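You operate a simulated robot arm through the tools that you are given. There is no shell and no other tool.

You are at the controls of a simulated robot arm. One attempt, no reset.

TASK
Lower the level probe until the probe meter shows 60 MM.
Fine: free the lock slide, switch on, set the axis knob to DOWN and jog. A probe driven into the bed breaks. Switch off and lock. Dry hands at the jog box; hands and goods clear of the rails while it runs: it pinches.

It is judged by the outcome, as a careful person would: the job done as asked, and still so three seconds after it is handed in. It fails if anything else is knocked over, pushed out of place, dropped, spilled or broken.

THE ROBOT
A 6-joint arm with a two-finger parallel gripper, fixed in place. Base frame: the origin is on the floor under the middle of its stand, x ahead of it, y to its left, z up. Units: cm, degrees, N and s.
It reaches about 134.7 cm from its shoulder. Its first joint turns from -166.0 to 166.0 degrees. Payload 3.91 kg.
The TCP is the grasp point between the finger pads, 3 cm short of the fingertips. In the tool frame z runs along the fingers and y along their closing line. Largest opening 11 cm; finger width 2, thickness 1; the body of the gripper, 4.8 by 11.2 cm, starts 5.5 cm behind the TCP.
Orientation is told as [roll, pitch, yaw] about the base's x, y, z axes, in that order, counted from this pose: with the fingers straight down and closing along the base's y, the tool's x points along the base's -x, its y along +y and its z along -z.

THE INTERFACE
- The arm moves only by the tool move_arm. Its argument "commands" is a list of rows, each a list of 3 entries, a list of its own where there are three numbers: the shift along the base's x, y, z in m, then the turn, a rotation vector about the base's x, y, z in degrees, then the closure in counts, from 0 (fully open) to 255 (shut). In form: [[[tx, ty, tz], [rx, ry, rz], hand], ...]. A call has 1 to 20 rows; each row shifts and turns the commanded pose from where the row before left it. Each row takes 0.2 s and may step no farther than 5 cm and 8.6 degrees from the row before; otherwise, or with a gripper value out of range, the whole call is refused. A pose out of reach is approached as far as the arm can. The call stops where the force on the tool passes 40 N (or 10 N more than at its start, if that is more) or the arm is blocked; 0.2 s more then pass. Each finger travels about 10.8 cm/s and halts on what it meets, pressing with about 40 N; the grip force reading is that of the motor and also rises with nothing between the fingers. The clock runs only during rows and for 0.2 s after the last one: add rows that do not move to give the fingers time. The reply holds the time, the measured pose of the TCP, the force on the tool along the base axes, the opening and the grip force, in the units named above and with some noise, with the torque about the TCP (base axes, N m) and any sound that the robot's microphone picked up.
- Cameras (640 x 400 px; columns grow to the right, rows downward): "scene" is fixed at [4.07, -64.67, 168.15]; the picture's right is [0.39, -0.92, 0.00], its down [-0.57, -0.24, -0.79] and it looks along [0.73, 0.31, -0.61] (base axes); focal length 375 px, centre (320, 200). "wrist" rides on the gripper at [7.2, 1.7, -10.3] in the tool frame; the picture's right is [-0.23, 0.97, 0.00], its down [-0.76, -0.18, -0.62] and it looks along [-0.61, -0.14, 0.78] (tool axes); focal length 222 px, centre (320, 200). There is no depth. A picture from a camera that has moved, and an enlarged one, comes with that camera's place and axes in the base frame and with its lens. The place of the scene camera against the robot may be out by one fixed shift of up to 2.5 cm in any direction.
- camera(camera): a new picture of that camera. The clock stands still meanwhile.
- zoom(camera, box): a new picture of the part [left, top, right, bottom] of that camera's present view, enlarged. The clock stands still meanwhile.
- finish_job(): hands the job in; it is judged then, once.

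Nothing tells you positions but the pictures and the camera data. Unless the task says otherwise, let go and move clear before handing in.

The tools are called after "Call:" as name(argument=value, ...) on one line, values as JSON. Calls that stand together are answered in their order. move_arm: Moves the arm, as the interface text tells. Its arguments: {"type":"object","properties":{"commands":{"type":"array"}},"required":["commands"]} The other tools are called the same way: camera (camera) takes a picture; zoom (camera, box) takes an enlarged picture of a part of a camera's view; finish_job () hands the job in.

At the start:

```text
t: 0.0
eef_pos: [55.48, 19.47, 127.68]
tool_rot: [-0.1, -0.1, -0.1]
ft_force: [-0.5, 0.7, 0.2]
moment: [0.05, -0.02, 0.01]
finger_gap: 11.0
finger_force: 0.1
```

scene: 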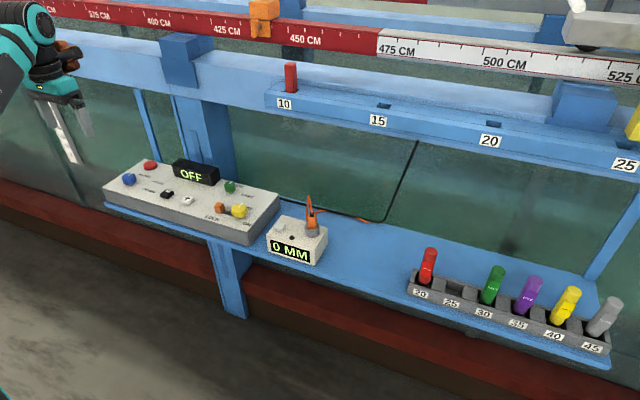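
wrist: 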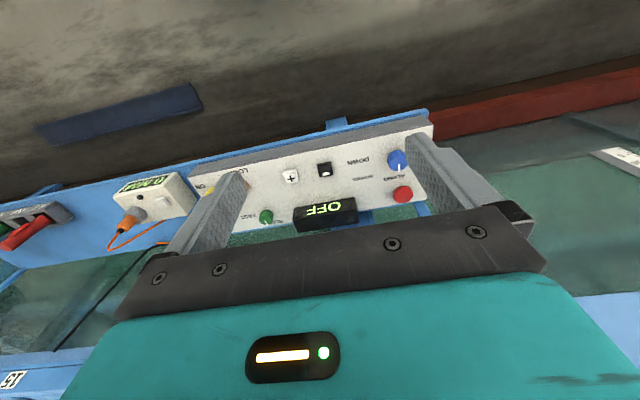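

I see a jog box with several buttons and an OFF display, a probe meter showing 0 MM, and racks with pegs. First I'll look closer at the box and its surroundings.

Call:
zoom(camera="scene", box=[90, 140, 290, 265])

Call:
zoom(camera="wrist", box=[180, 100, 440, 262])

Call:
zoom(camera="scene", box=[240, 180, 400, 280])

Call:
zoom(camera="scene", box=[320, 0, 640, 200])

Call:
zoom(camera="scene", box=[0, 0, 320, 200])

```text
3.20 times, centred on (190, 202) of scene
camera zoom: at [4.07, -64.67, 168.15], right [0.39, -0.92, 0.0], down [-0.57, -0.24, -0.79], along [0.73, 0.31, -0.61], focal length 1199 px, centre (736, 192)
```

zoom: 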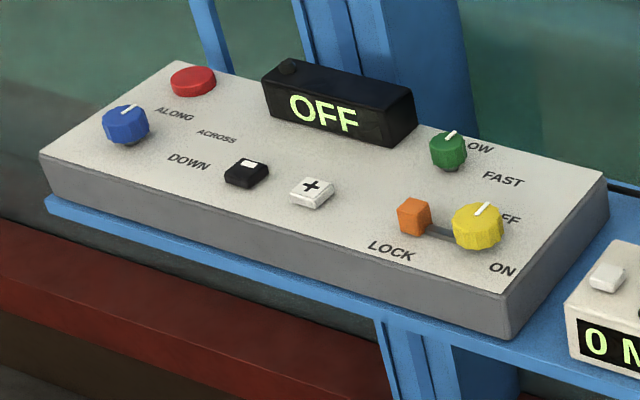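

```text
2.46 times, centred on (310, 181) of wrist
camera zoom: at [48.29, 21.28, 137.89], right [0.23, 0.97, 0.0], down [0.76, -0.18, 0.62], along [0.61, -0.14, -0.78], focal length 547 px, centre (345, 247)
```

zoom: 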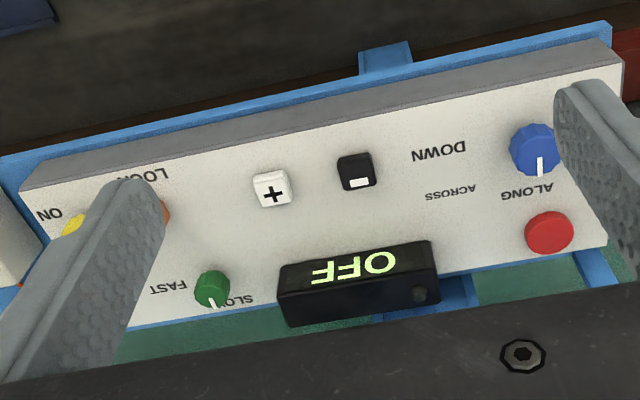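

```text
4.00 times, centred on (320, 230) of scene
camera zoom: at [4.07, -64.67, 168.15], right [0.39, -0.92, 0.0], down [-0.57, -0.24, -0.79], along [0.73, 0.31, -0.61], focal length 1498 px, centre (320, 80)
```

zoom: 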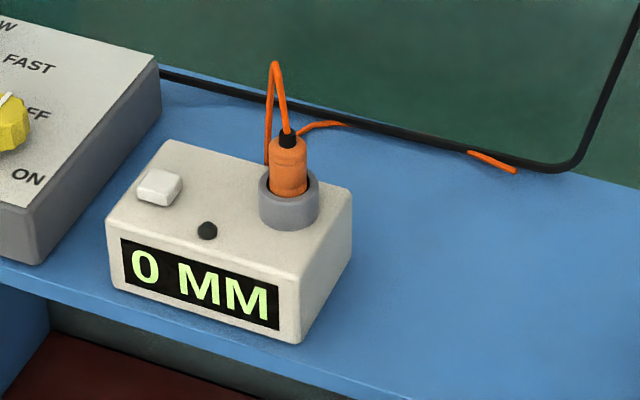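

```text
2.00 times, centred on (480, 100) of scene
camera zoom: at [4.07, -64.67, 168.15], right [0.39, -0.92, 0.0], down [-0.57, -0.24, -0.79], along [0.73, 0.31, -0.61], focal length 749 px, centre (0, 400)
```

zoom: 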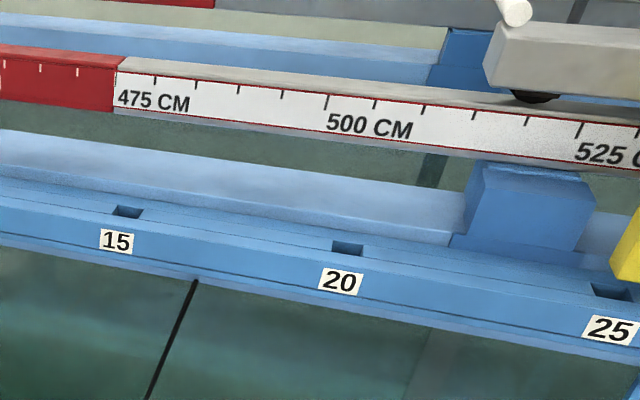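

```text
2.00 times, centred on (160, 100) of scene
camera zoom: at [4.07, -64.67, 168.15], right [0.39, -0.92, 0.0], down [-0.57, -0.24, -0.79], along [0.73, 0.31, -0.61], focal length 749 px, centre (640, 400)
```

zoom: 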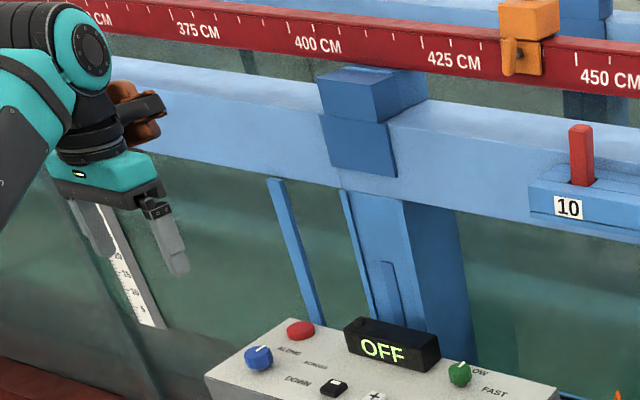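

The box carries a blue axis knob (ALONG/ACROSS/DOWN), a red stop, black − and white + keys, a green speed knob, an orange lock slide and a yellow OFF/ON knob. I'll take finer pictures of the labels, the rails and the carriage before moving.

Call:
zoom(camera="scene", box=[195, 170, 275, 220])

Call:
zoom(camera="scene", box=[110, 150, 190, 200])

Call:
zoom(camera="scene", box=[540, 0, 640, 62])

Call:
zoom(camera="scene", box=[200, 0, 320, 75])

Call:
zoom(camera="scene", box=[400, 230, 640, 380])

Call:
zoom(camera="wrist", box=[0, 150, 220, 287])

```text
8.00 times, centred on (235, 195) of scene
camera zoom: at [4.07, -64.67, 168.15], right [0.39, -0.92, 0.0], down [-0.57, -0.24, -0.79], along [0.73, 0.31, -0.61], focal length 2997 px, centre (1000, 240)
```

zoom: 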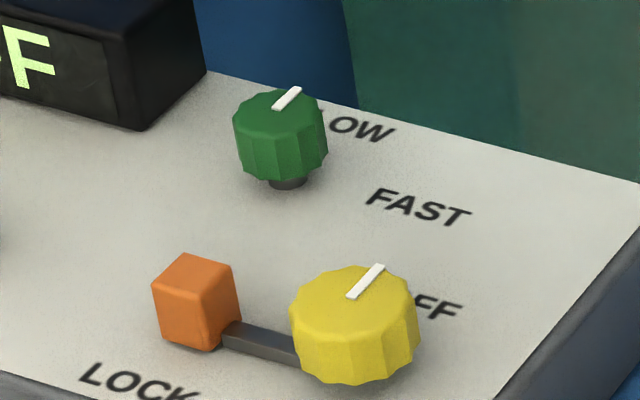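

```text
8.00 times, centred on (150, 175) of scene
camera zoom: at [4.07, -64.67, 168.15], right [0.39, -0.92, 0.0], down [-0.57, -0.24, -0.79], along [0.73, 0.31, -0.61], focal length 2997 px, centre (1680, 400)
```

zoom: 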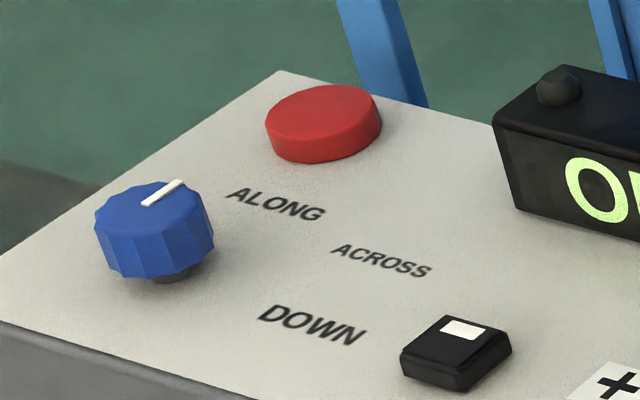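

```text
6.40 times, centred on (590, 31) of scene
camera zoom: at [4.07, -64.67, 168.15], right [0.39, -0.92, 0.0], down [-0.57, -0.24, -0.79], along [0.73, 0.31, -0.61], focal length 2398 px, centre (-1408, 1282)
```

zoom: 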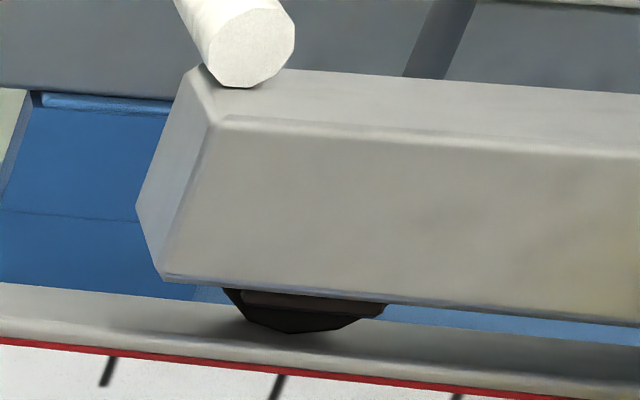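

```text
5.33 times, centred on (260, 38) of scene
camera zoom: at [4.07, -64.67, 168.15], right [0.39, -0.92, 0.0], down [-0.57, -0.24, -0.79], along [0.73, 0.31, -0.61], focal length 1998 px, centre (640, 1067)
```

zoom: 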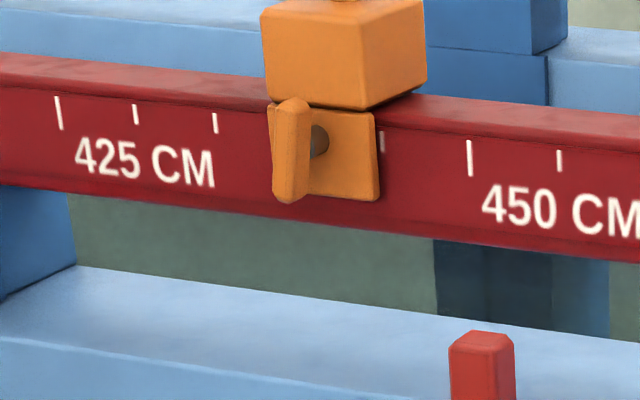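

```text
2.67 times, centred on (520, 305) of scene
camera zoom: at [4.07, -64.67, 168.15], right [0.39, -0.92, 0.0], down [-0.57, -0.24, -0.79], along [0.73, 0.31, -0.61], focal length 999 px, centre (-213, -80)
```

zoom: 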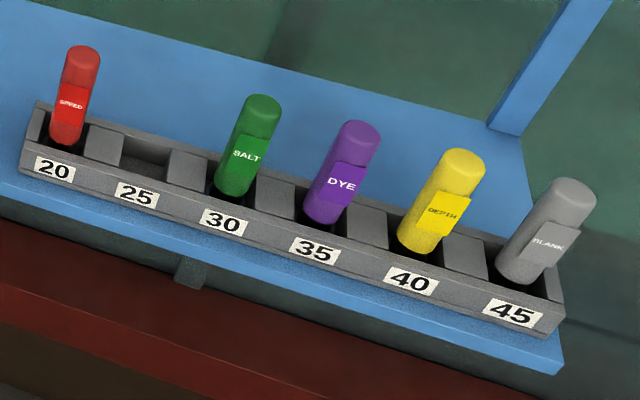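

```text
2.91 times, centred on (110, 218) of wrist
camera zoom: at [48.29, 21.28, 137.89], right [0.23, 0.97, 0.0], down [0.76, -0.18, 0.62], along [0.61, -0.14, -0.78], focal length 646 px, centre (931, 146)
```

zoom: 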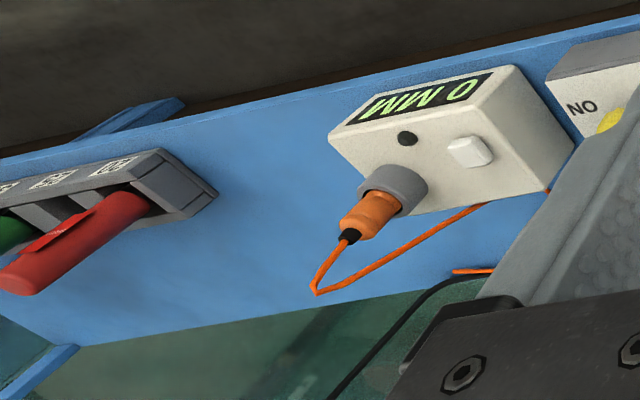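

Everything looks laid out on a shelf at about z≈98, with the yellow knob and orange slide around x≈72, y≈-3 to -9. I'll move above that end (staying ~15 cm clear) for a close look.

Call:
move_arm(commands=[[[0.0131, -0.0306, -0.015], [0, 0, 0], 0], [[0.0131, -0.0306, -0.015], [0, 0, 0], 0], [[0.0131, -0.0306, -0.015], [0, 0, 0], 0], [[0.0131, -0.0306, -0.015], [0, 0, 0], 0], [[0.0131, -0.0306, -0.015], [0, 0, 0], 0], [[0.0131, -0.0306, -0.015], [0, 0, 0], 0], [[0.0131, -0.0306, -0.015], [0, 0, 0], 0], [[0.0131, -0.0306, -0.015], [0, 0, 0], 0], [[0, 0, 0], [0, 0, 0], 0]])

Call:
camera(camera="wrist")

Call:
camera(camera="scene")

```text
t: 2.0
eef_pos: [65.89, -4.9, 115.64]
tool_rot: [0.0, 0.0, 0.0]
ft_force: [0.1, -0.2, -0.2]
moment: [0.04, -0.01, -0.02]
finger_gap: 11.01
finger_force: 0.0
```

```text
taken
camera wrist: at [58.71, -3.25, 125.9], right [0.23, 0.97, 0.0], down [0.76, -0.18, 0.62], along [0.61, -0.14, -0.78], focal length 222 px, centre (320, 200)
```

wrist: 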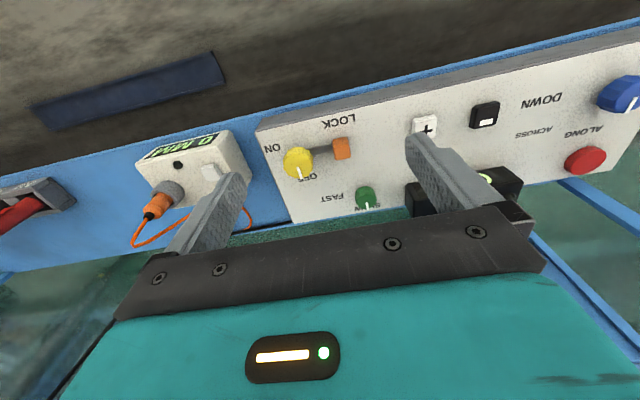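

```text
taken
```

scene: 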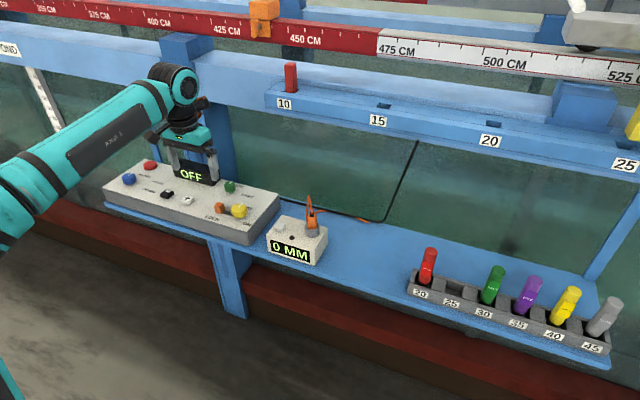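

Call:
zoom(camera="wrist", box=[250, 105, 410, 225])

Call:
zoom(camera="wrist", box=[260, 120, 370, 190])

Call:
zoom(camera="wrist", box=[400, 60, 640, 210])

Call:
zoom(camera="wrist", box=[120, 110, 260, 260])

```text
3.33 times, centred on (330, 165) of wrist
camera zoom: at [58.71, -3.25, 125.9], right [0.23, 0.97, 0.0], down [0.76, -0.18, 0.62], along [0.61, -0.14, -0.78], focal length 740 px, centre (287, 317)
```

zoom: 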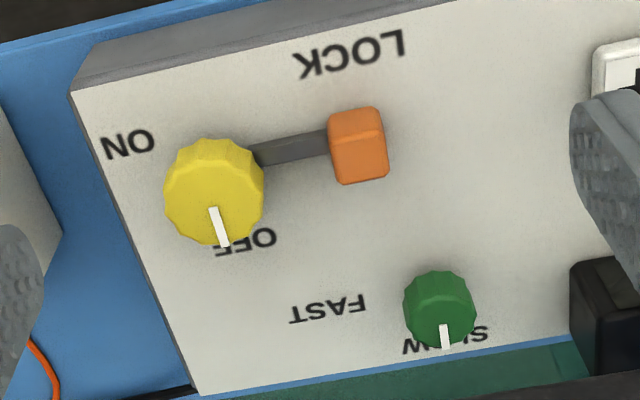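

```text
5.71 times, centred on (315, 155) of wrist
camera zoom: at [58.71, -3.25, 125.9], right [0.23, 0.97, 0.0], down [0.76, -0.18, 0.62], along [0.61, -0.14, -0.78], focal length 1269 px, centre (349, 457)
```

zoom: 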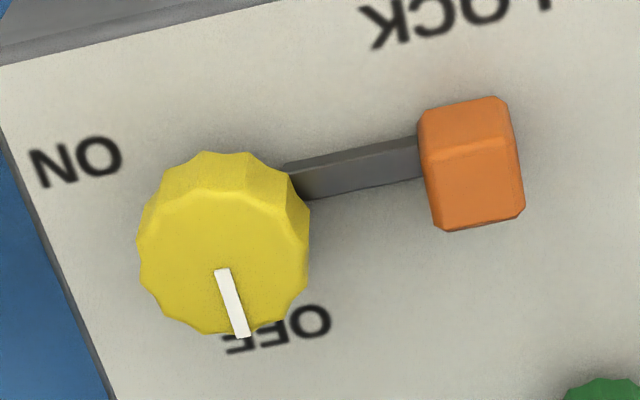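

```text
2.67 times, centred on (520, 135) of wrist
camera zoom: at [58.71, -3.25, 125.9], right [0.23, 0.97, 0.0], down [0.76, -0.18, 0.62], along [0.61, -0.14, -0.78], focal length 592 px, centre (-213, 373)
```

zoom: 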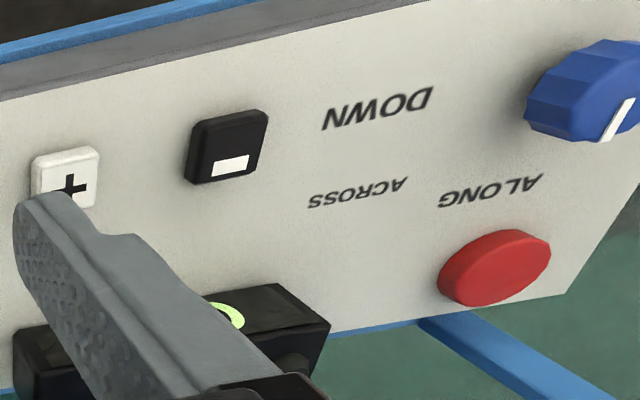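

```text
2.67 times, centred on (190, 185) of wrist
camera zoom: at [58.71, -3.25, 125.9], right [0.23, 0.97, 0.0], down [0.76, -0.18, 0.62], along [0.61, -0.14, -0.78], focal length 592 px, centre (667, 240)
```

zoom: 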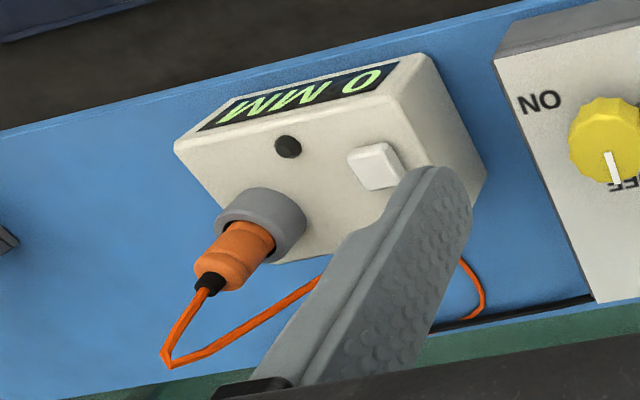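

The panel is flat at about z≈94 (key tops ≈95): + at about [73.5, 8.5], − at [73.6, 16.5], yellow knob [74.7, -10.4], orange slide [74.3, -3.5] with a dark bar reaching toward the knob. I'll go closer to resolve the slide and its bar.

Call:
move_arm(commands=[[[0.01, -0.003, -0.028], [0, 0, 0], 0], [[0.01, -0.003, -0.028], [0, 0, 0], 0], [[0.01, -0.003, -0.028], [0, 0, 0], 0], [[0, 0, 0], [0, 0, 0], 0]])

Call:
camera(camera="wrist")

Call:
zoom(camera="wrist", box=[240, 70, 400, 190])

```text
t: 3.0
eef_pos: [68.99, -5.88, 107.12]
tool_rot: [-0.1, 0.1, 0.0]
ft_force: [-0.3, 0.5, 0.5]
moment: [0.0, -0.01, -0.01]
finger_gap: 10.99
finger_force: 0.0
```

```text
taken
camera wrist: at [61.78, -4.05, 117.46], right [0.23, 0.97, 0.0], down [0.76, -0.18, 0.62], along [0.61, -0.14, -0.78], focal length 222 px, centre (320, 200)
```

wrist: 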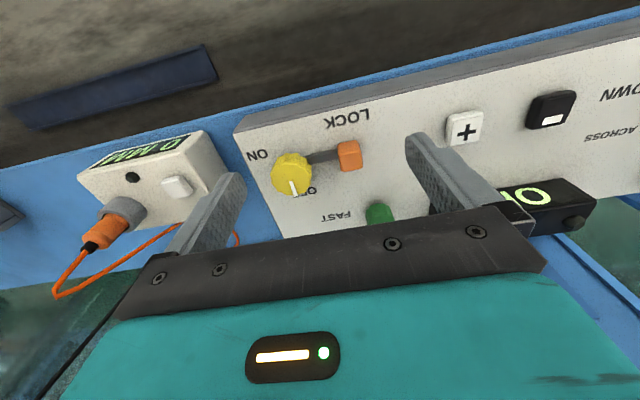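

```text
3.33 times, centred on (320, 130) of wrist
camera zoom: at [61.78, -4.05, 117.46], right [0.23, 0.97, 0.0], down [0.76, -0.18, 0.62], along [0.61, -0.14, -0.78], focal length 740 px, centre (320, 433)
```

zoom: 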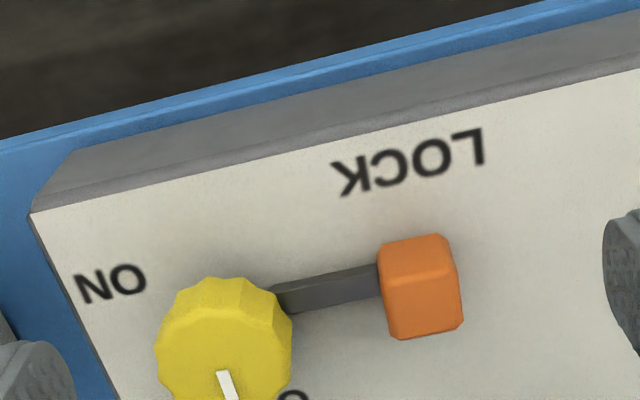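

Call:
zoom(camera="wrist", box=[265, 125, 385, 200])

Call:
zoom(camera="wrist", box=[300, 130, 370, 174])

Call:
zoom(camera="wrist", box=[400, 60, 640, 220])

```text
5.33 times, centred on (325, 162) of wrist
camera zoom: at [61.78, -4.05, 117.46], right [0.23, 0.97, 0.0], down [0.76, -0.18, 0.62], along [0.61, -0.14, -0.78], focal length 1185 px, centre (293, 400)
```

zoom: 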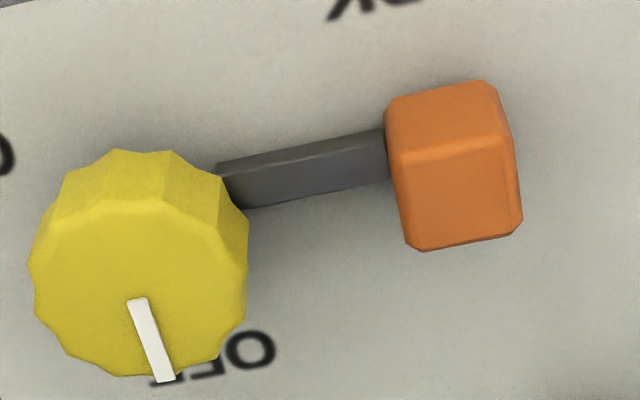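

```text
9.09 times, centred on (335, 152) of wrist
camera zoom: at [61.78, -4.05, 117.46], right [0.23, 0.97, 0.0], down [0.76, -0.18, 0.62], along [0.61, -0.14, -0.78], focal length 2019 px, centre (184, 636)
```

zoom: 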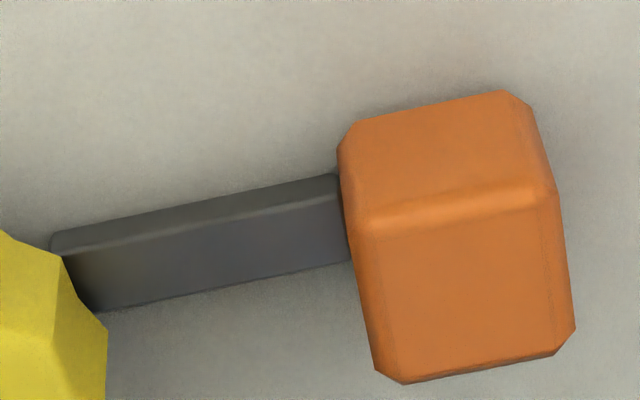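

```text
2.50 times, centred on (520, 140) of wrist
camera zoom: at [61.78, -4.05, 117.46], right [0.23, 0.97, 0.0], down [0.76, -0.18, 0.62], along [0.61, -0.14, -0.78], focal length 555 px, centre (-180, 350)
```

zoom: 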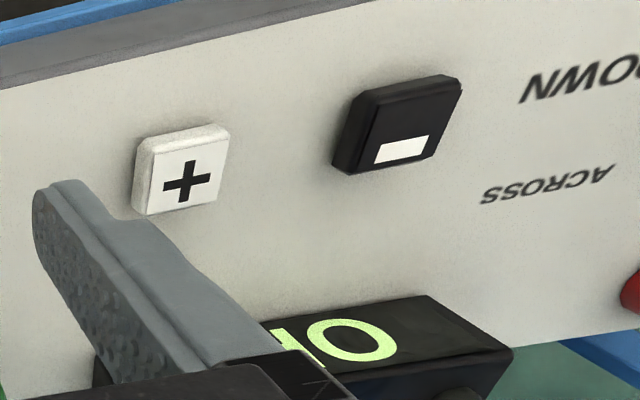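

The bar is a raised piece between the slide and the knob; the slide block is ~2.4 cm, top at z≈96. I'll straddle it with the fingers half-closed, checking alignment before descending.

Call:
move_arm(commands=[[[0.026, 0.0124, -0.025], [0, 0, 0], 139], [[0.026, 0.0124, -0.025], [0, 0, 0], 139], [[0, 0, 0], [0, 0, 0], 139], [[0, 0, 0], [0, 0, 0], 139]])

Call:
camera(camera="wrist")

Call:
zoom(camera="wrist", box=[240, 90, 400, 210])

Call:
zoom(camera="scene", box=[150, 130, 310, 250])

```text
t: 4.0
eef_pos: [74.29, -3.39, 102.2]
tool_rot: [0.1, -0.1, 0.0]
ft_force: [-0.3, 0.0, 0.5]
moment: [0.01, 0.03, -0.03]
finger_gap: 4.99
finger_force: 0.1
```

```text
taken
camera wrist: at [67.09, -1.68, 112.58], right [0.23, 0.97, 0.0], down [0.76, -0.18, 0.62], along [0.61, -0.14, -0.78], focal length 222 px, centre (320, 200)
```

wrist: 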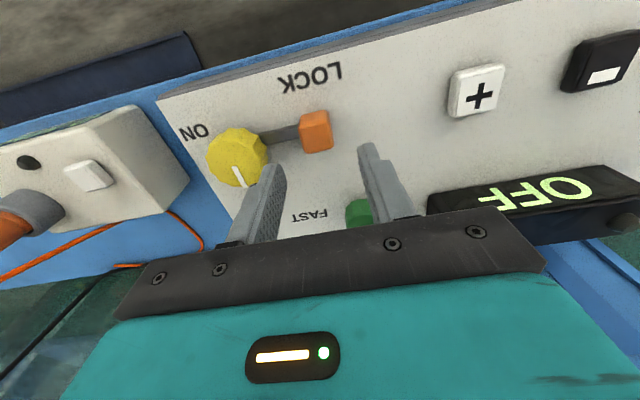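

```text
3.33 times, centred on (320, 150) of wrist
camera zoom: at [67.09, -1.68, 112.58], right [0.23, 0.97, 0.0], down [0.76, -0.18, 0.62], along [0.61, -0.14, -0.78], focal length 740 px, centre (320, 367)
```

zoom: 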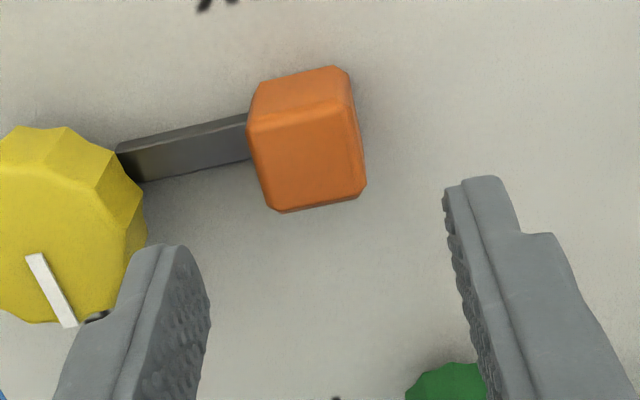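

```text
3.33 times, centred on (230, 190) of scene
camera zoom: at [4.07, -64.67, 168.15], right [0.39, -0.92, 0.0], down [-0.57, -0.24, -0.79], along [0.73, 0.31, -0.61], focal length 1249 px, centre (620, 233)
```

zoom: 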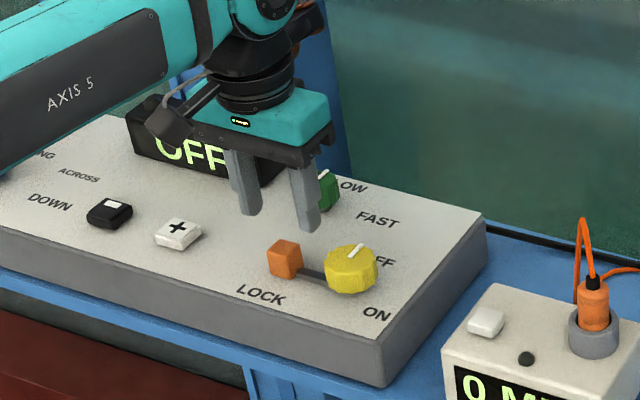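

The slide sits at about [73.75, -3.5]; fingers need a 0.5 cm shift back. I'll descend to straddle it with tips just above the bar.

Call:
move_arm(commands=[[[-0.0054, -0.001, -0.014], [0, 0, 0], 139], [[0, 0, -0.014], [0, 0, 0], 139], [[0, 0, -0.013], [0, 0, 0], 139], [[0, 0, 0], [0, 0, 0], 139]])

Call:
camera(camera="wrist")

Call:
zoom(camera="wrist", box=[240, 90, 400, 210])

Call:
zoom(camera="scene", box=[170, 150, 290, 240])

```text
t: 5.0
eef_pos: [73.65, -3.44, 98.13]
tool_rot: [0.0, 0.0, 0.0]
ft_force: [-0.4, -0.1, 0.6]
moment: [-0.05, 0.0, 0.0]
finger_gap: 5.0
finger_force: 0.1
```

```text
taken
camera wrist: at [66.52, -1.75, 108.46], right [0.23, 0.97, 0.0], down [0.76, -0.18, 0.62], along [0.61, -0.14, -0.78], focal length 222 px, centre (320, 200)
```

wrist: 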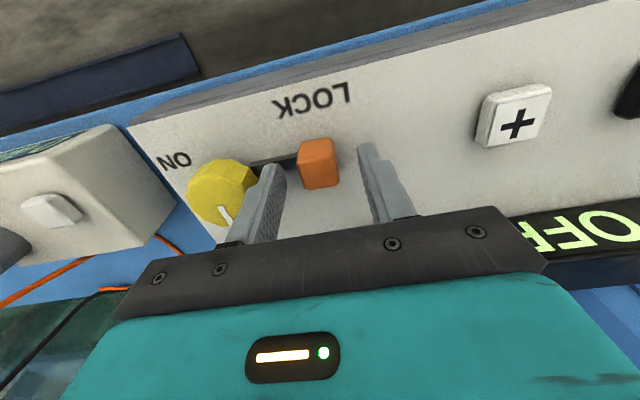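

```text
3.33 times, centred on (320, 150) of wrist
camera zoom: at [66.52, -1.75, 108.46], right [0.23, 0.97, 0.0], down [0.76, -0.18, 0.62], along [0.61, -0.14, -0.78], focal length 740 px, centre (320, 367)
```

zoom: 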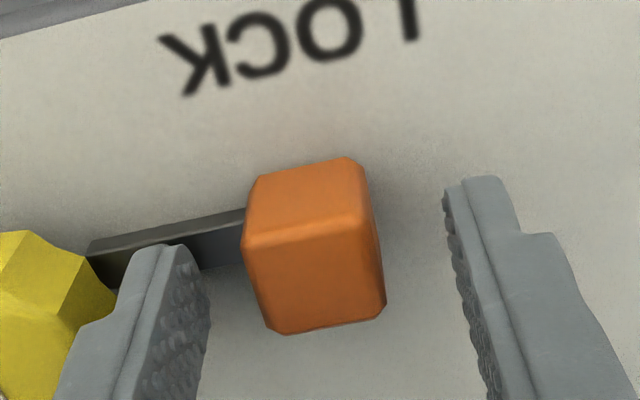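

```text
4.44 times, centred on (230, 195) of scene
camera zoom: at [4.07, -64.67, 168.15], right [0.39, -0.92, 0.0], down [-0.57, -0.24, -0.79], along [0.73, 0.31, -0.61], focal length 1665 px, centre (720, 222)
```

zoom: 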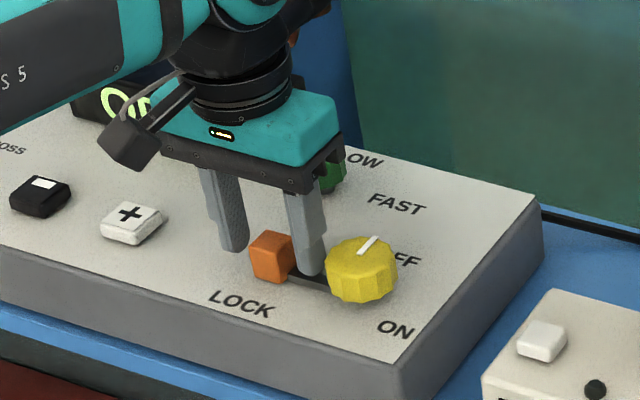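

Aligned: the block is between the fingers. I'll first nudge it away from the knob (+y) in small steps, watching the force.

Call:
move_arm(commands=[[[0, 0.008, 0], [0, 0, 0], 139], [[0, 0.003, 0], [0, 0, 0], 139], [[0, 0.002, 0], [0, 0, 0], 139], [[0, 0.002, 0], [0, 0, 0], 139], [[0, 0.002, 0], [0, 0, 0], 139]])

Call:
zoom(camera="wrist", box=[240, 90, 400, 210])

```text
t: 6.2
eef_pos: [73.66, -1.76, 97.99]
tool_rot: [0.0, 0.0, 0.0]
ft_force: [0.0, -0.5, 0.5]
moment: [-0.05, 0.01, 0.0]
finger_gap: 5.02
finger_force: 0.0
```

```text
3.33 times, centred on (320, 150) of wrist
camera zoom: at [66.55, -0.02, 108.36], right [0.23, 0.97, 0.0], down [0.76, -0.18, 0.62], along [0.61, -0.14, -0.78], focal length 740 px, centre (320, 367)
```

zoom: 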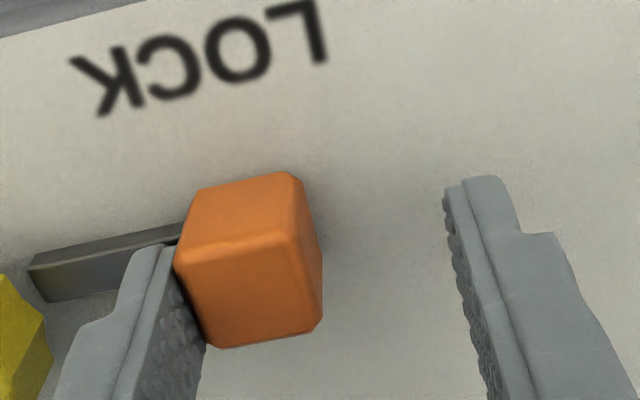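

The block and its bolt bar are both retracting from the knob with hardly any force, so +y is the freeing direction. I'll continue to its stop.

Call:
move_arm(commands=[[[0, 0.003, 0], [0, 0, 0], 139], [[0, 0.003, 0], [0, 0, 0], 139], [[0, 0.003, 0], [0, 0, 0], 139], [[0, 0.003, 0], [0, 0, 0], 139], [[0, 0.003, 0], [0, 0, 0], 139]])

Call:
zoom(camera="wrist", box=[240, 90, 400, 210])

Call:
zoom(camera="scene", box=[170, 150, 290, 240])

```text
t: 7.4
eef_pos: [73.68, -0.28, 98.06]
tool_rot: [0.0, 0.0, 0.0]
ft_force: [0.4, 0.4, 0.1]
moment: [0.0, 0.01, 0.0]
finger_gap: 5.03
finger_force: 0.1
```

```text
3.33 times, centred on (320, 150) of wrist
camera zoom: at [66.45, 1.43, 108.37], right [0.23, 0.97, 0.0], down [0.76, -0.18, 0.62], along [0.61, -0.14, -0.78], focal length 740 px, centre (320, 367)
```

zoom: 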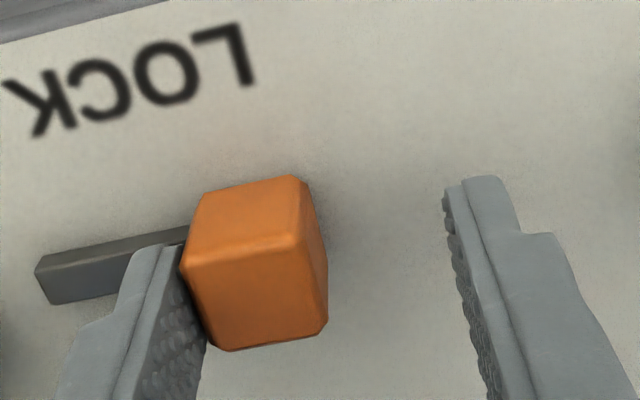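

```text
4.44 times, centred on (230, 195) of scene
camera zoom: at [4.07, -64.67, 168.15], right [0.39, -0.92, 0.0], down [-0.57, -0.24, -0.79], along [0.73, 0.31, -0.61], focal length 1665 px, centre (720, 222)
```

zoom: 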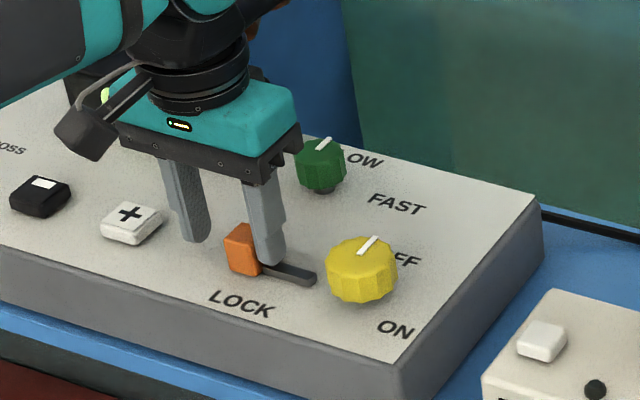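

The bolt is already clear of the knob. I'll push on gently to find the end stop so it's fully freed.

Call:
move_arm(commands=[[[0, 0.003, 0], [0, 0, 0], 139], [[0, 0.003, 0], [0, 0, 0], 139], [[0, 0.003, 0], [0, 0, 0], 139], [[0, 0.003, 0], [0, 0, 0], 139]])

Call:
zoom(camera="wrist", box=[240, 90, 400, 210])

Call:
zoom(camera="scene", box=[170, 150, 290, 240])

```text
t: 8.4
eef_pos: [73.54, 0.77, 98.05]
tool_rot: [0.1, -0.1, 0.0]
ft_force: [12.0, -28.5, 3.0]
moment: [-0.67, -0.29, 0.38]
finger_gap: 6.41
finger_force: 14.6
```

```text
3.33 times, centred on (320, 150) of wrist
camera zoom: at [66.41, 2.5, 108.35], right [0.23, 0.97, 0.0], down [0.76, -0.18, 0.62], along [0.61, -0.14, -0.78], focal length 740 px, centre (320, 367)
```

zoom: 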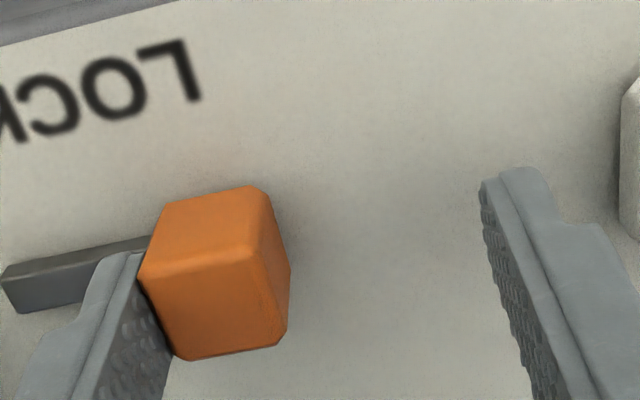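

```text
4.44 times, centred on (230, 195) of scene
camera zoom: at [4.07, -64.67, 168.15], right [0.39, -0.92, 0.0], down [-0.57, -0.24, -0.79], along [0.73, 0.31, -0.61], focal length 1665 px, centre (720, 222)
```

zoom: 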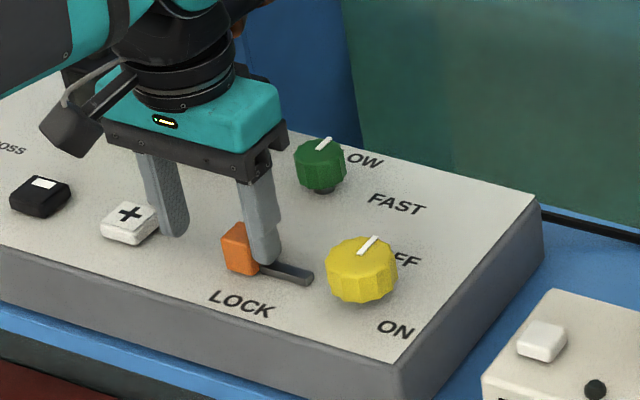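

The slide is freed to its end stop (bolt ~5 cm from the knob centre). I'll back off, lift, and move over the yellow knob at about [74.3, -10.3], pre-turned so I have room for a clockwise turn.

Call:
move_arm(commands=[[[0, -0.007, 0], [0, 0, 0], 139], [[0, -0.006, 0], [0, 0, 0], 139], [[0, 0, 0.03], [0, 0, 0], 139], [[0, 0, 0.035], [0, 0, 0], 139], [[0.001, -0.014, 0], [0, 0, 7.2], 70], [[0.001, -0.014, 0], [0, 0, 7.2], 70], [[0.001, -0.014, 0], [0, 0, 7.2], 70], [[0.001, -0.014, 0], [0, 0, 7.2], 70], [[0.001, -0.014, 0], [0, 0, 7.2], 70], [[0.001, -0.014, 0], [0, 0, 7.2], 70], [[0.0, -0.015, 0], [0, 0, 7.2], 70], [[0, 0, 0], [0, 0, 0], 70]])

Call:
camera(camera="wrist")

Call:
zoom(camera="scene", box=[150, 130, 310, 250])

```text
t: 11.0
eef_pos: [74.2, -10.37, 104.54]
tool_rot: [-0.1, 0.0, 50.5]
ft_force: [-0.2, -0.9, -0.2]
moment: [0.01, -0.02, 0.0]
finger_gap: 7.99
finger_force: 0.0
```

```text
taken
camera wrist: at [68.35, -14.73, 114.9], right [-0.61, 0.8, 0.0], down [0.62, 0.47, 0.62], along [0.5, 0.38, -0.78], focal length 222 px, centre (320, 200)
```

wrist: 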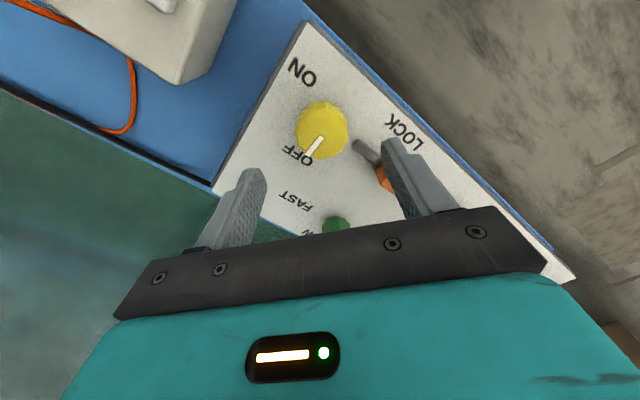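

```text
3.33 times, centred on (230, 190) of scene
camera zoom: at [4.07, -64.67, 168.15], right [0.39, -0.92, 0.0], down [-0.57, -0.24, -0.79], along [0.73, 0.31, -0.61], focal length 1249 px, centre (620, 233)
```

zoom: 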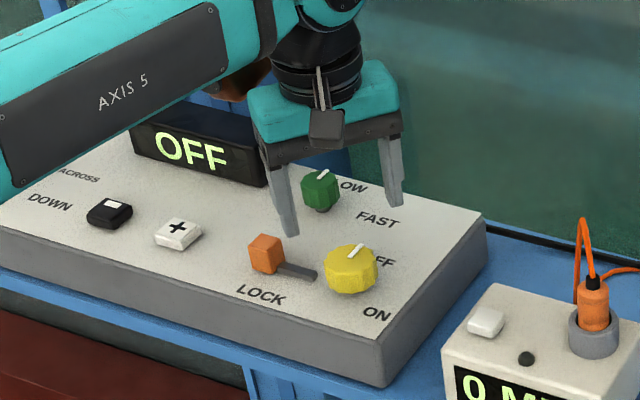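

Call:
zoom(camera="wrist", box=[260, 85, 420, 205])

```text
3.33 times, centred on (340, 145) of wrist
camera zoom: at [68.35, -14.73, 114.9], right [-0.61, 0.8, 0.0], down [0.62, 0.47, 0.62], along [0.5, 0.38, -0.78], focal length 740 px, centre (253, 383)
```

zoom: 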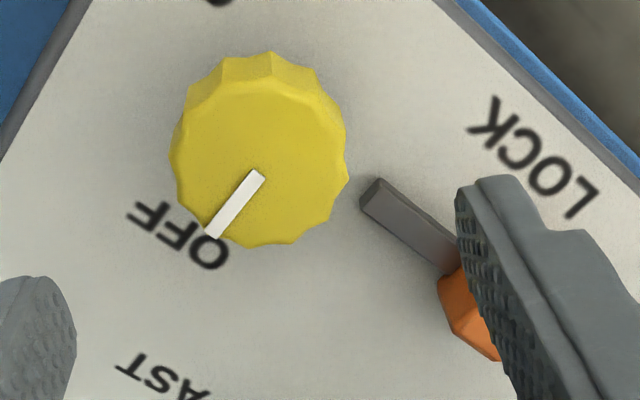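

The gripper is centred over the yellow knob to within 0.3 cm. I'll descend around it and grip it.

Call:
move_arm(commands=[[[-0.002, 0, -0.022], [0, 0, 0], 70], [[0, 0, -0.022], [0, 0, 0], 70], [[0, 0, -0.022], [0, 0, 0], 70], [[0, 0, 0], [0, 0, 0], 70]])

Call:
zoom(camera="wrist", box=[240, 85, 400, 205])

Call:
zoom(camera="scene", box=[170, 150, 290, 240])

```text
t: 12.0
eef_pos: [73.84, -10.25, 98.05]
tool_rot: [0.0, 0.1, 50.5]
ft_force: [0.3, 0.0, -1.5]
moment: [-0.02, 0.0, -0.01]
finger_gap: 7.96
finger_force: 0.1
```

```text
3.33 times, centred on (320, 145) of wrist
camera zoom: at [68.01, -14.66, 108.29], right [-0.61, 0.8, 0.0], down [0.62, 0.47, 0.62], along [0.5, 0.38, -0.78], focal length 740 px, centre (320, 383)
```

zoom: 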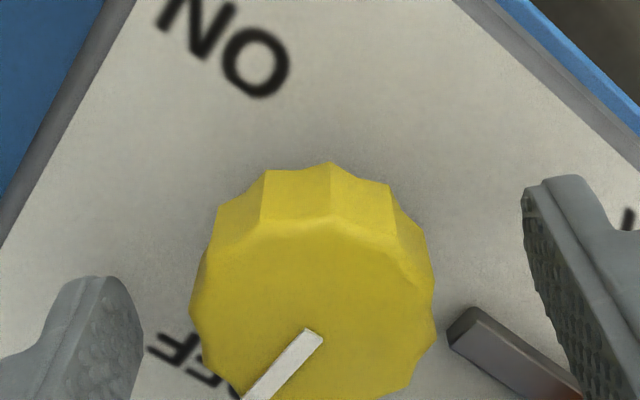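

```text
4.44 times, centred on (230, 195) of scene
camera zoom: at [4.07, -64.67, 168.15], right [0.39, -0.92, 0.0], down [-0.57, -0.24, -0.79], along [0.73, 0.31, -0.61], focal length 1665 px, centre (720, 222)
```

zoom: 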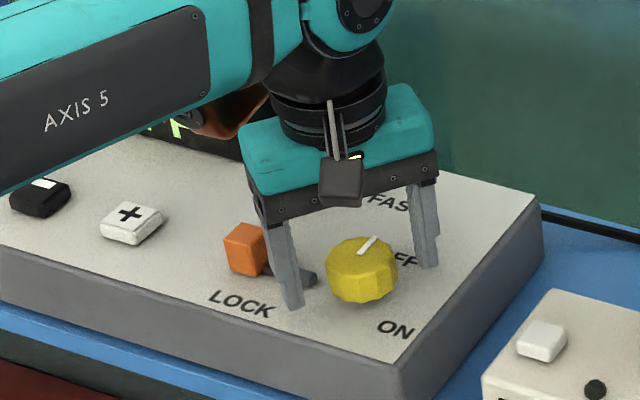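

Well centred. Closing on the knob.

Call:
move_arm(commands=[[[0, 0, 0], [0, 0, 0], 130], [[0, 0, 0], [0, 0, 0], 180], [[0, 0, 0], [0, 0, 0], 200], [[0, 0, 0], [0, 0, 0], 200]])

Call:
zoom(camera="wrist", box=[240, 85, 400, 205])

```text
t: 13.0
eef_pos: [73.92, -10.26, 97.98]
tool_rot: [0.0, -0.1, 50.4]
ft_force: [18.9, -10.1, 4.5]
moment: [-0.04, -0.76, -0.06]
finger_gap: 4.31
finger_force: 45.2
```

```text
3.33 times, centred on (320, 145) of wrist
camera zoom: at [68.1, -14.73, 108.29], right [-0.6, 0.8, 0.0], down [0.62, 0.47, 0.62], along [0.5, 0.38, -0.78], focal length 740 px, centre (320, 383)
```

zoom: 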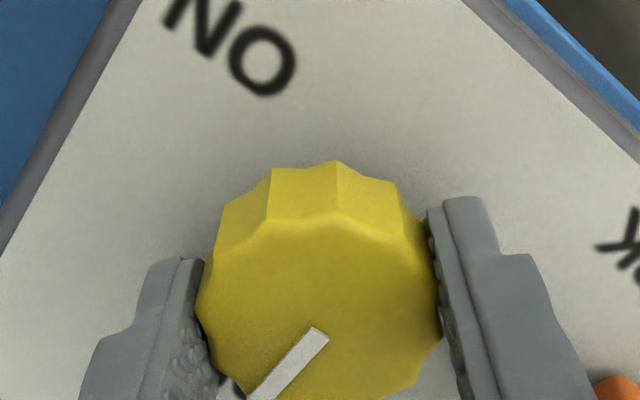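

Gripped (gap 4.3 cm), with some sideways bias; I'll relax that by a small shift and then turn clockwise in steps.

Call:
move_arm(commands=[[[0.001, -0.0008, 0], [0, 0, 0], 200], [[0.001, -0.0008, 0], [0, 0, 0], 200], [[0, 0, 0], [0, 0, 0], 200]])

Call:
move_arm(commands=[[[0, 0, 0], [0, 0, -6], 200], [[0, 0, 0], [0, 0, -6], 200], [[0, 0, 0], [0, 0, -6], 200], [[0, 0, 0], [0, 0, -6], 200], [[0, 0, 0], [0, 0, -6], 200]])

Call:
zoom(camera="scene", box=[150, 130, 310, 250])

```text
t: 14.0
eef_pos: [73.94, -10.23, 97.87]
tool_rot: [0.3, 0.1, 50.4]
ft_force: [-27.2, 12.7, 0.3]
moment: [0.17, -0.05, -0.14]
finger_gap: 4.32
finger_force: 45.1
stopped in row 3: the force on the tool passed its limit at 42 N (the readings are from after the stop); the commanded pose is now the measured one
```

```text
t: 14.5
eef_pos: [73.93, -10.27, 98.07]
tool_rot: [0.3, 0.1, 41.3]
ft_force: [-20.5, 9.3, 4.7]
moment: [0.05, -0.31, 0.07]
finger_gap: 4.32
finger_force: 45.2
stopped in row 2: the force on the tool passed its limit at 43 N (the readings are from after the stop); the commanded pose is now the measured one
```

```text
3.33 times, centred on (230, 190) of scene
camera zoom: at [4.07, -64.67, 168.15], right [0.39, -0.92, 0.0], down [-0.57, -0.24, -0.79], along [0.73, 0.31, -0.61], focal length 1249 px, centre (620, 233)
```

zoom: 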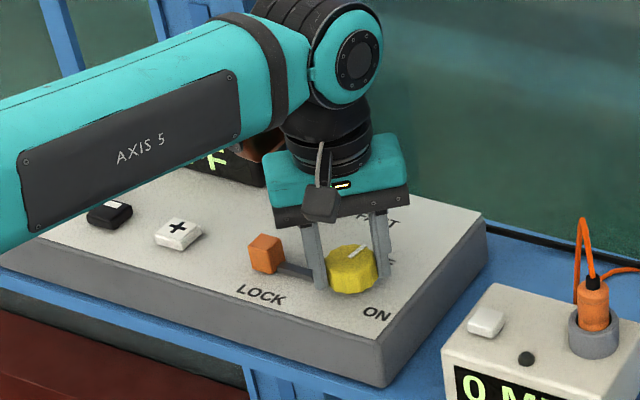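

Call:
move_arm(commands=[[[-0.0006, 0.0004, 0], [0, 0, 0], 200], [[0, 0, 0], [0, 0, 0], 200]])

```text
t: 15.1
eef_pos: [74.02, -10.17, 97.95]
tool_rot: [0.4, 0.2, 41.5]
ft_force: [-18.8, 11.3, 7.8]
moment: [-0.32, 0.89, 0.03]
finger_gap: 4.31
finger_force: 44.7
```

The knob turns, but the grip is a bit off-centre and stiff. I'll open slightly, recentre and level, then grip again.

Call:
move_arm(commands=[[[0, 0, 0], [0, 0, 0], 110], [[0, 0, 0], [0, 0, 0], 110], [[0, 0, 0], [-0.4, -0.2, 0], 110], [[0, 0, 0], [0, 0, 0], 110]])

Call:
zoom(camera="wrist", box=[240, 85, 400, 205])

```text
t: 16.1
eef_pos: [73.96, -10.27, 97.89]
tool_rot: [-0.1, 0.3, 41.4]
ft_force: [1.2, 0.5, -0.4]
moment: [0.03, -0.01, 0.0]
finger_gap: 6.23
finger_force: 0.0
```

```text
3.33 times, centred on (320, 145) of wrist
camera zoom: at [67.63, -13.74, 108.24], right [-0.47, 0.88, 0.0], down [0.69, 0.37, 0.62], along [0.55, 0.29, -0.78], focal length 740 px, centre (320, 383)
```

zoom: 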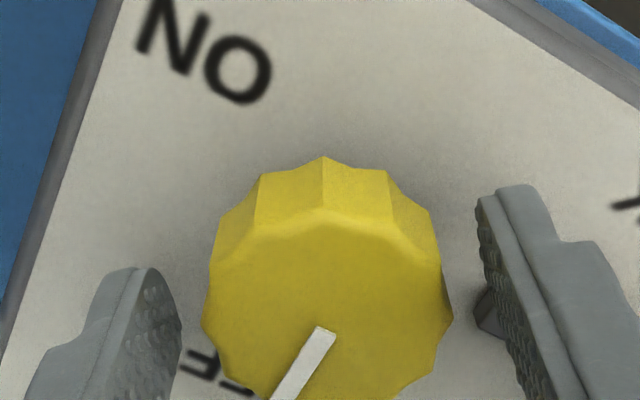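

Centred now with no load, and the knob pointer is still at OFF. Gripping again and turning clockwise.

Call:
move_arm(commands=[[[0, 0, 0], [0, 0, 0], 150], [[0, 0, 0], [0, 0, 0], 180], [[0, 0, 0], [0, 0, 0], 200], [[0, 0, 0], [0, 0, 0], 200]])

```text
t: 17.1
eef_pos: [74.09, -10.18, 97.82]
tool_rot: [-0.1, 0.3, 41.4]
ft_force: [-11.5, 14.0, -5.8]
moment: [0.24, 0.18, 0.01]
finger_gap: 4.27
finger_force: 45.1
```

Call:
move_arm(commands=[[[-0.0004, 0.0005, 0.0003], [0, 0, 0], 200], [[0, 0, 0], [0, 0, 0], 200]])

Call:
zoom(camera="wrist", box=[240, 85, 400, 205])

```text
t: 17.7
eef_pos: [74.01, -10.23, 97.87]
tool_rot: [-0.1, 0.2, 41.5]
ft_force: [-7.9, 13.8, -7.6]
moment: [0.12, -0.03, 0.0]
finger_gap: 4.24
finger_force: 44.9
```

```text
3.33 times, centred on (320, 145) of wrist
camera zoom: at [67.59, -13.61, 108.24], right [-0.47, 0.88, 0.0], down [0.69, 0.37, 0.62], along [0.55, 0.29, -0.79], focal length 740 px, centre (320, 383)
```

zoom: 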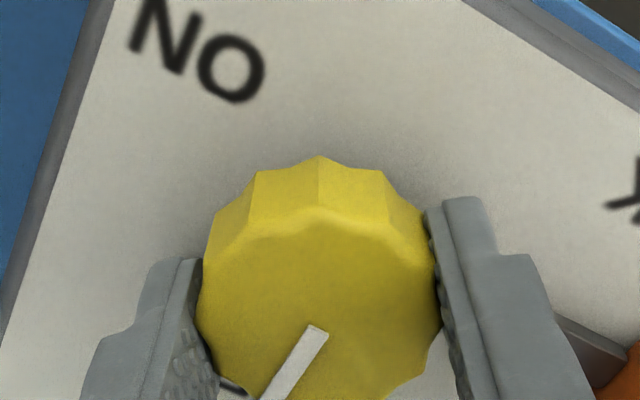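

Call:
move_arm(commands=[[[0, 0, 0], [0, 0, -4], 200], [[0, 0, 0], [0, 0, -4], 200], [[0, 0, 0], [0, 0, -4], 200], [[0, 0, 0], [0, 0, -4], 200]])

Call:
zoom(camera="wrist", box=[240, 85, 400, 205])

```text
t: 18.7
eef_pos: [74.07, -10.27, 97.88]
tool_rot: [-0.1, 0.3, 25.3]
ft_force: [-3.7, 15.8, -2.9]
moment: [-0.14, 0.8, -0.02]
finger_gap: 4.29
finger_force: 45.2
```

```text
3.33 times, centred on (320, 145) of wrist
camera zoom: at [66.88, -11.68, 108.24], right [-0.21, 0.98, 0.0], down [0.77, 0.17, 0.62], along [0.61, 0.13, -0.78], focal length 740 px, centre (320, 383)
```

zoom: 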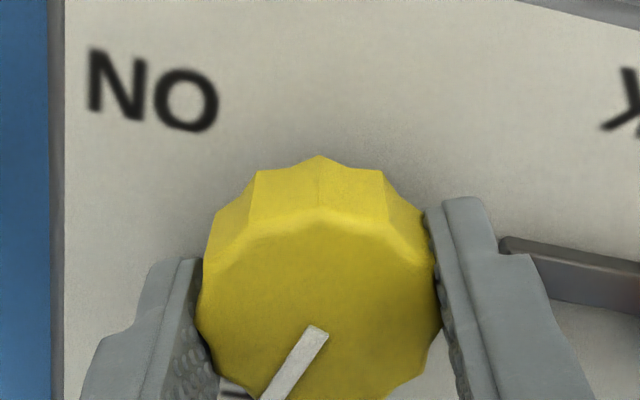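

The knob is turning with the hand now. Continuing clockwise.

Call:
move_arm(commands=[[[0, 0, 0], [0, 0, -6], 200], [[0, 0, 0], [0, 0, -6], 200], [[0, 0, 0], [0, 0, -6], 200], [[0, 0, 0], [0, 0, -6], 200], [[0, 0, 0], [0, 0, -6], 200], [[0, 0, 0], [0, 0, -6], 200]])

Call:
camera(camera="wrist")

Call:
zoom(camera="scene", box=[150, 130, 310, 250])

```text
t: 20.1
eef_pos: [74.02, -10.27, 97.86]
tool_rot: [-0.1, 0.4, -10.7]
ft_force: [3.5, 10.6, -7.4]
moment: [0.13, -0.96, 0.01]
finger_gap: 4.28
finger_force: 45.4
```

```text
taken
camera wrist: at [67.38, -7.17, 108.24], right [0.4, 0.91, 0.0], down [0.72, -0.32, 0.62], along [0.57, -0.25, -0.79], focal length 222 px, centre (320, 200)
```

wrist: 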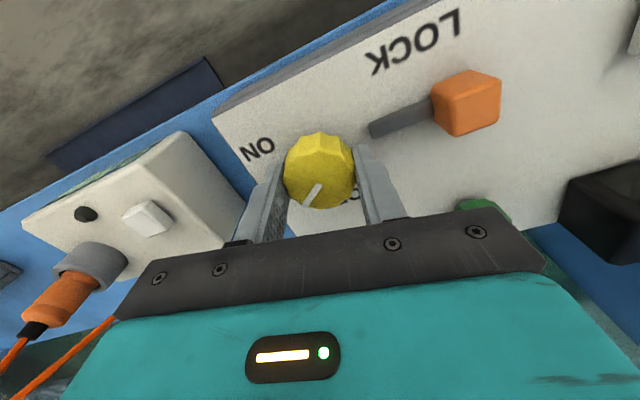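

```text
3.33 times, centred on (230, 190) of scene
camera zoom: at [4.07, -64.67, 168.15], right [0.39, -0.92, 0.0], down [-0.57, -0.24, -0.79], along [0.73, 0.31, -0.61], focal length 1249 px, centre (620, 233)
```

zoom: 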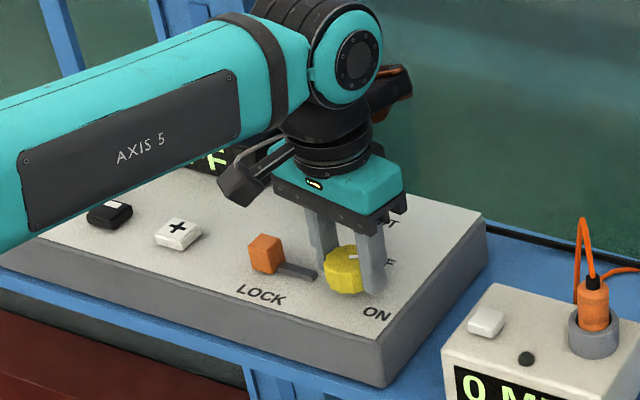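

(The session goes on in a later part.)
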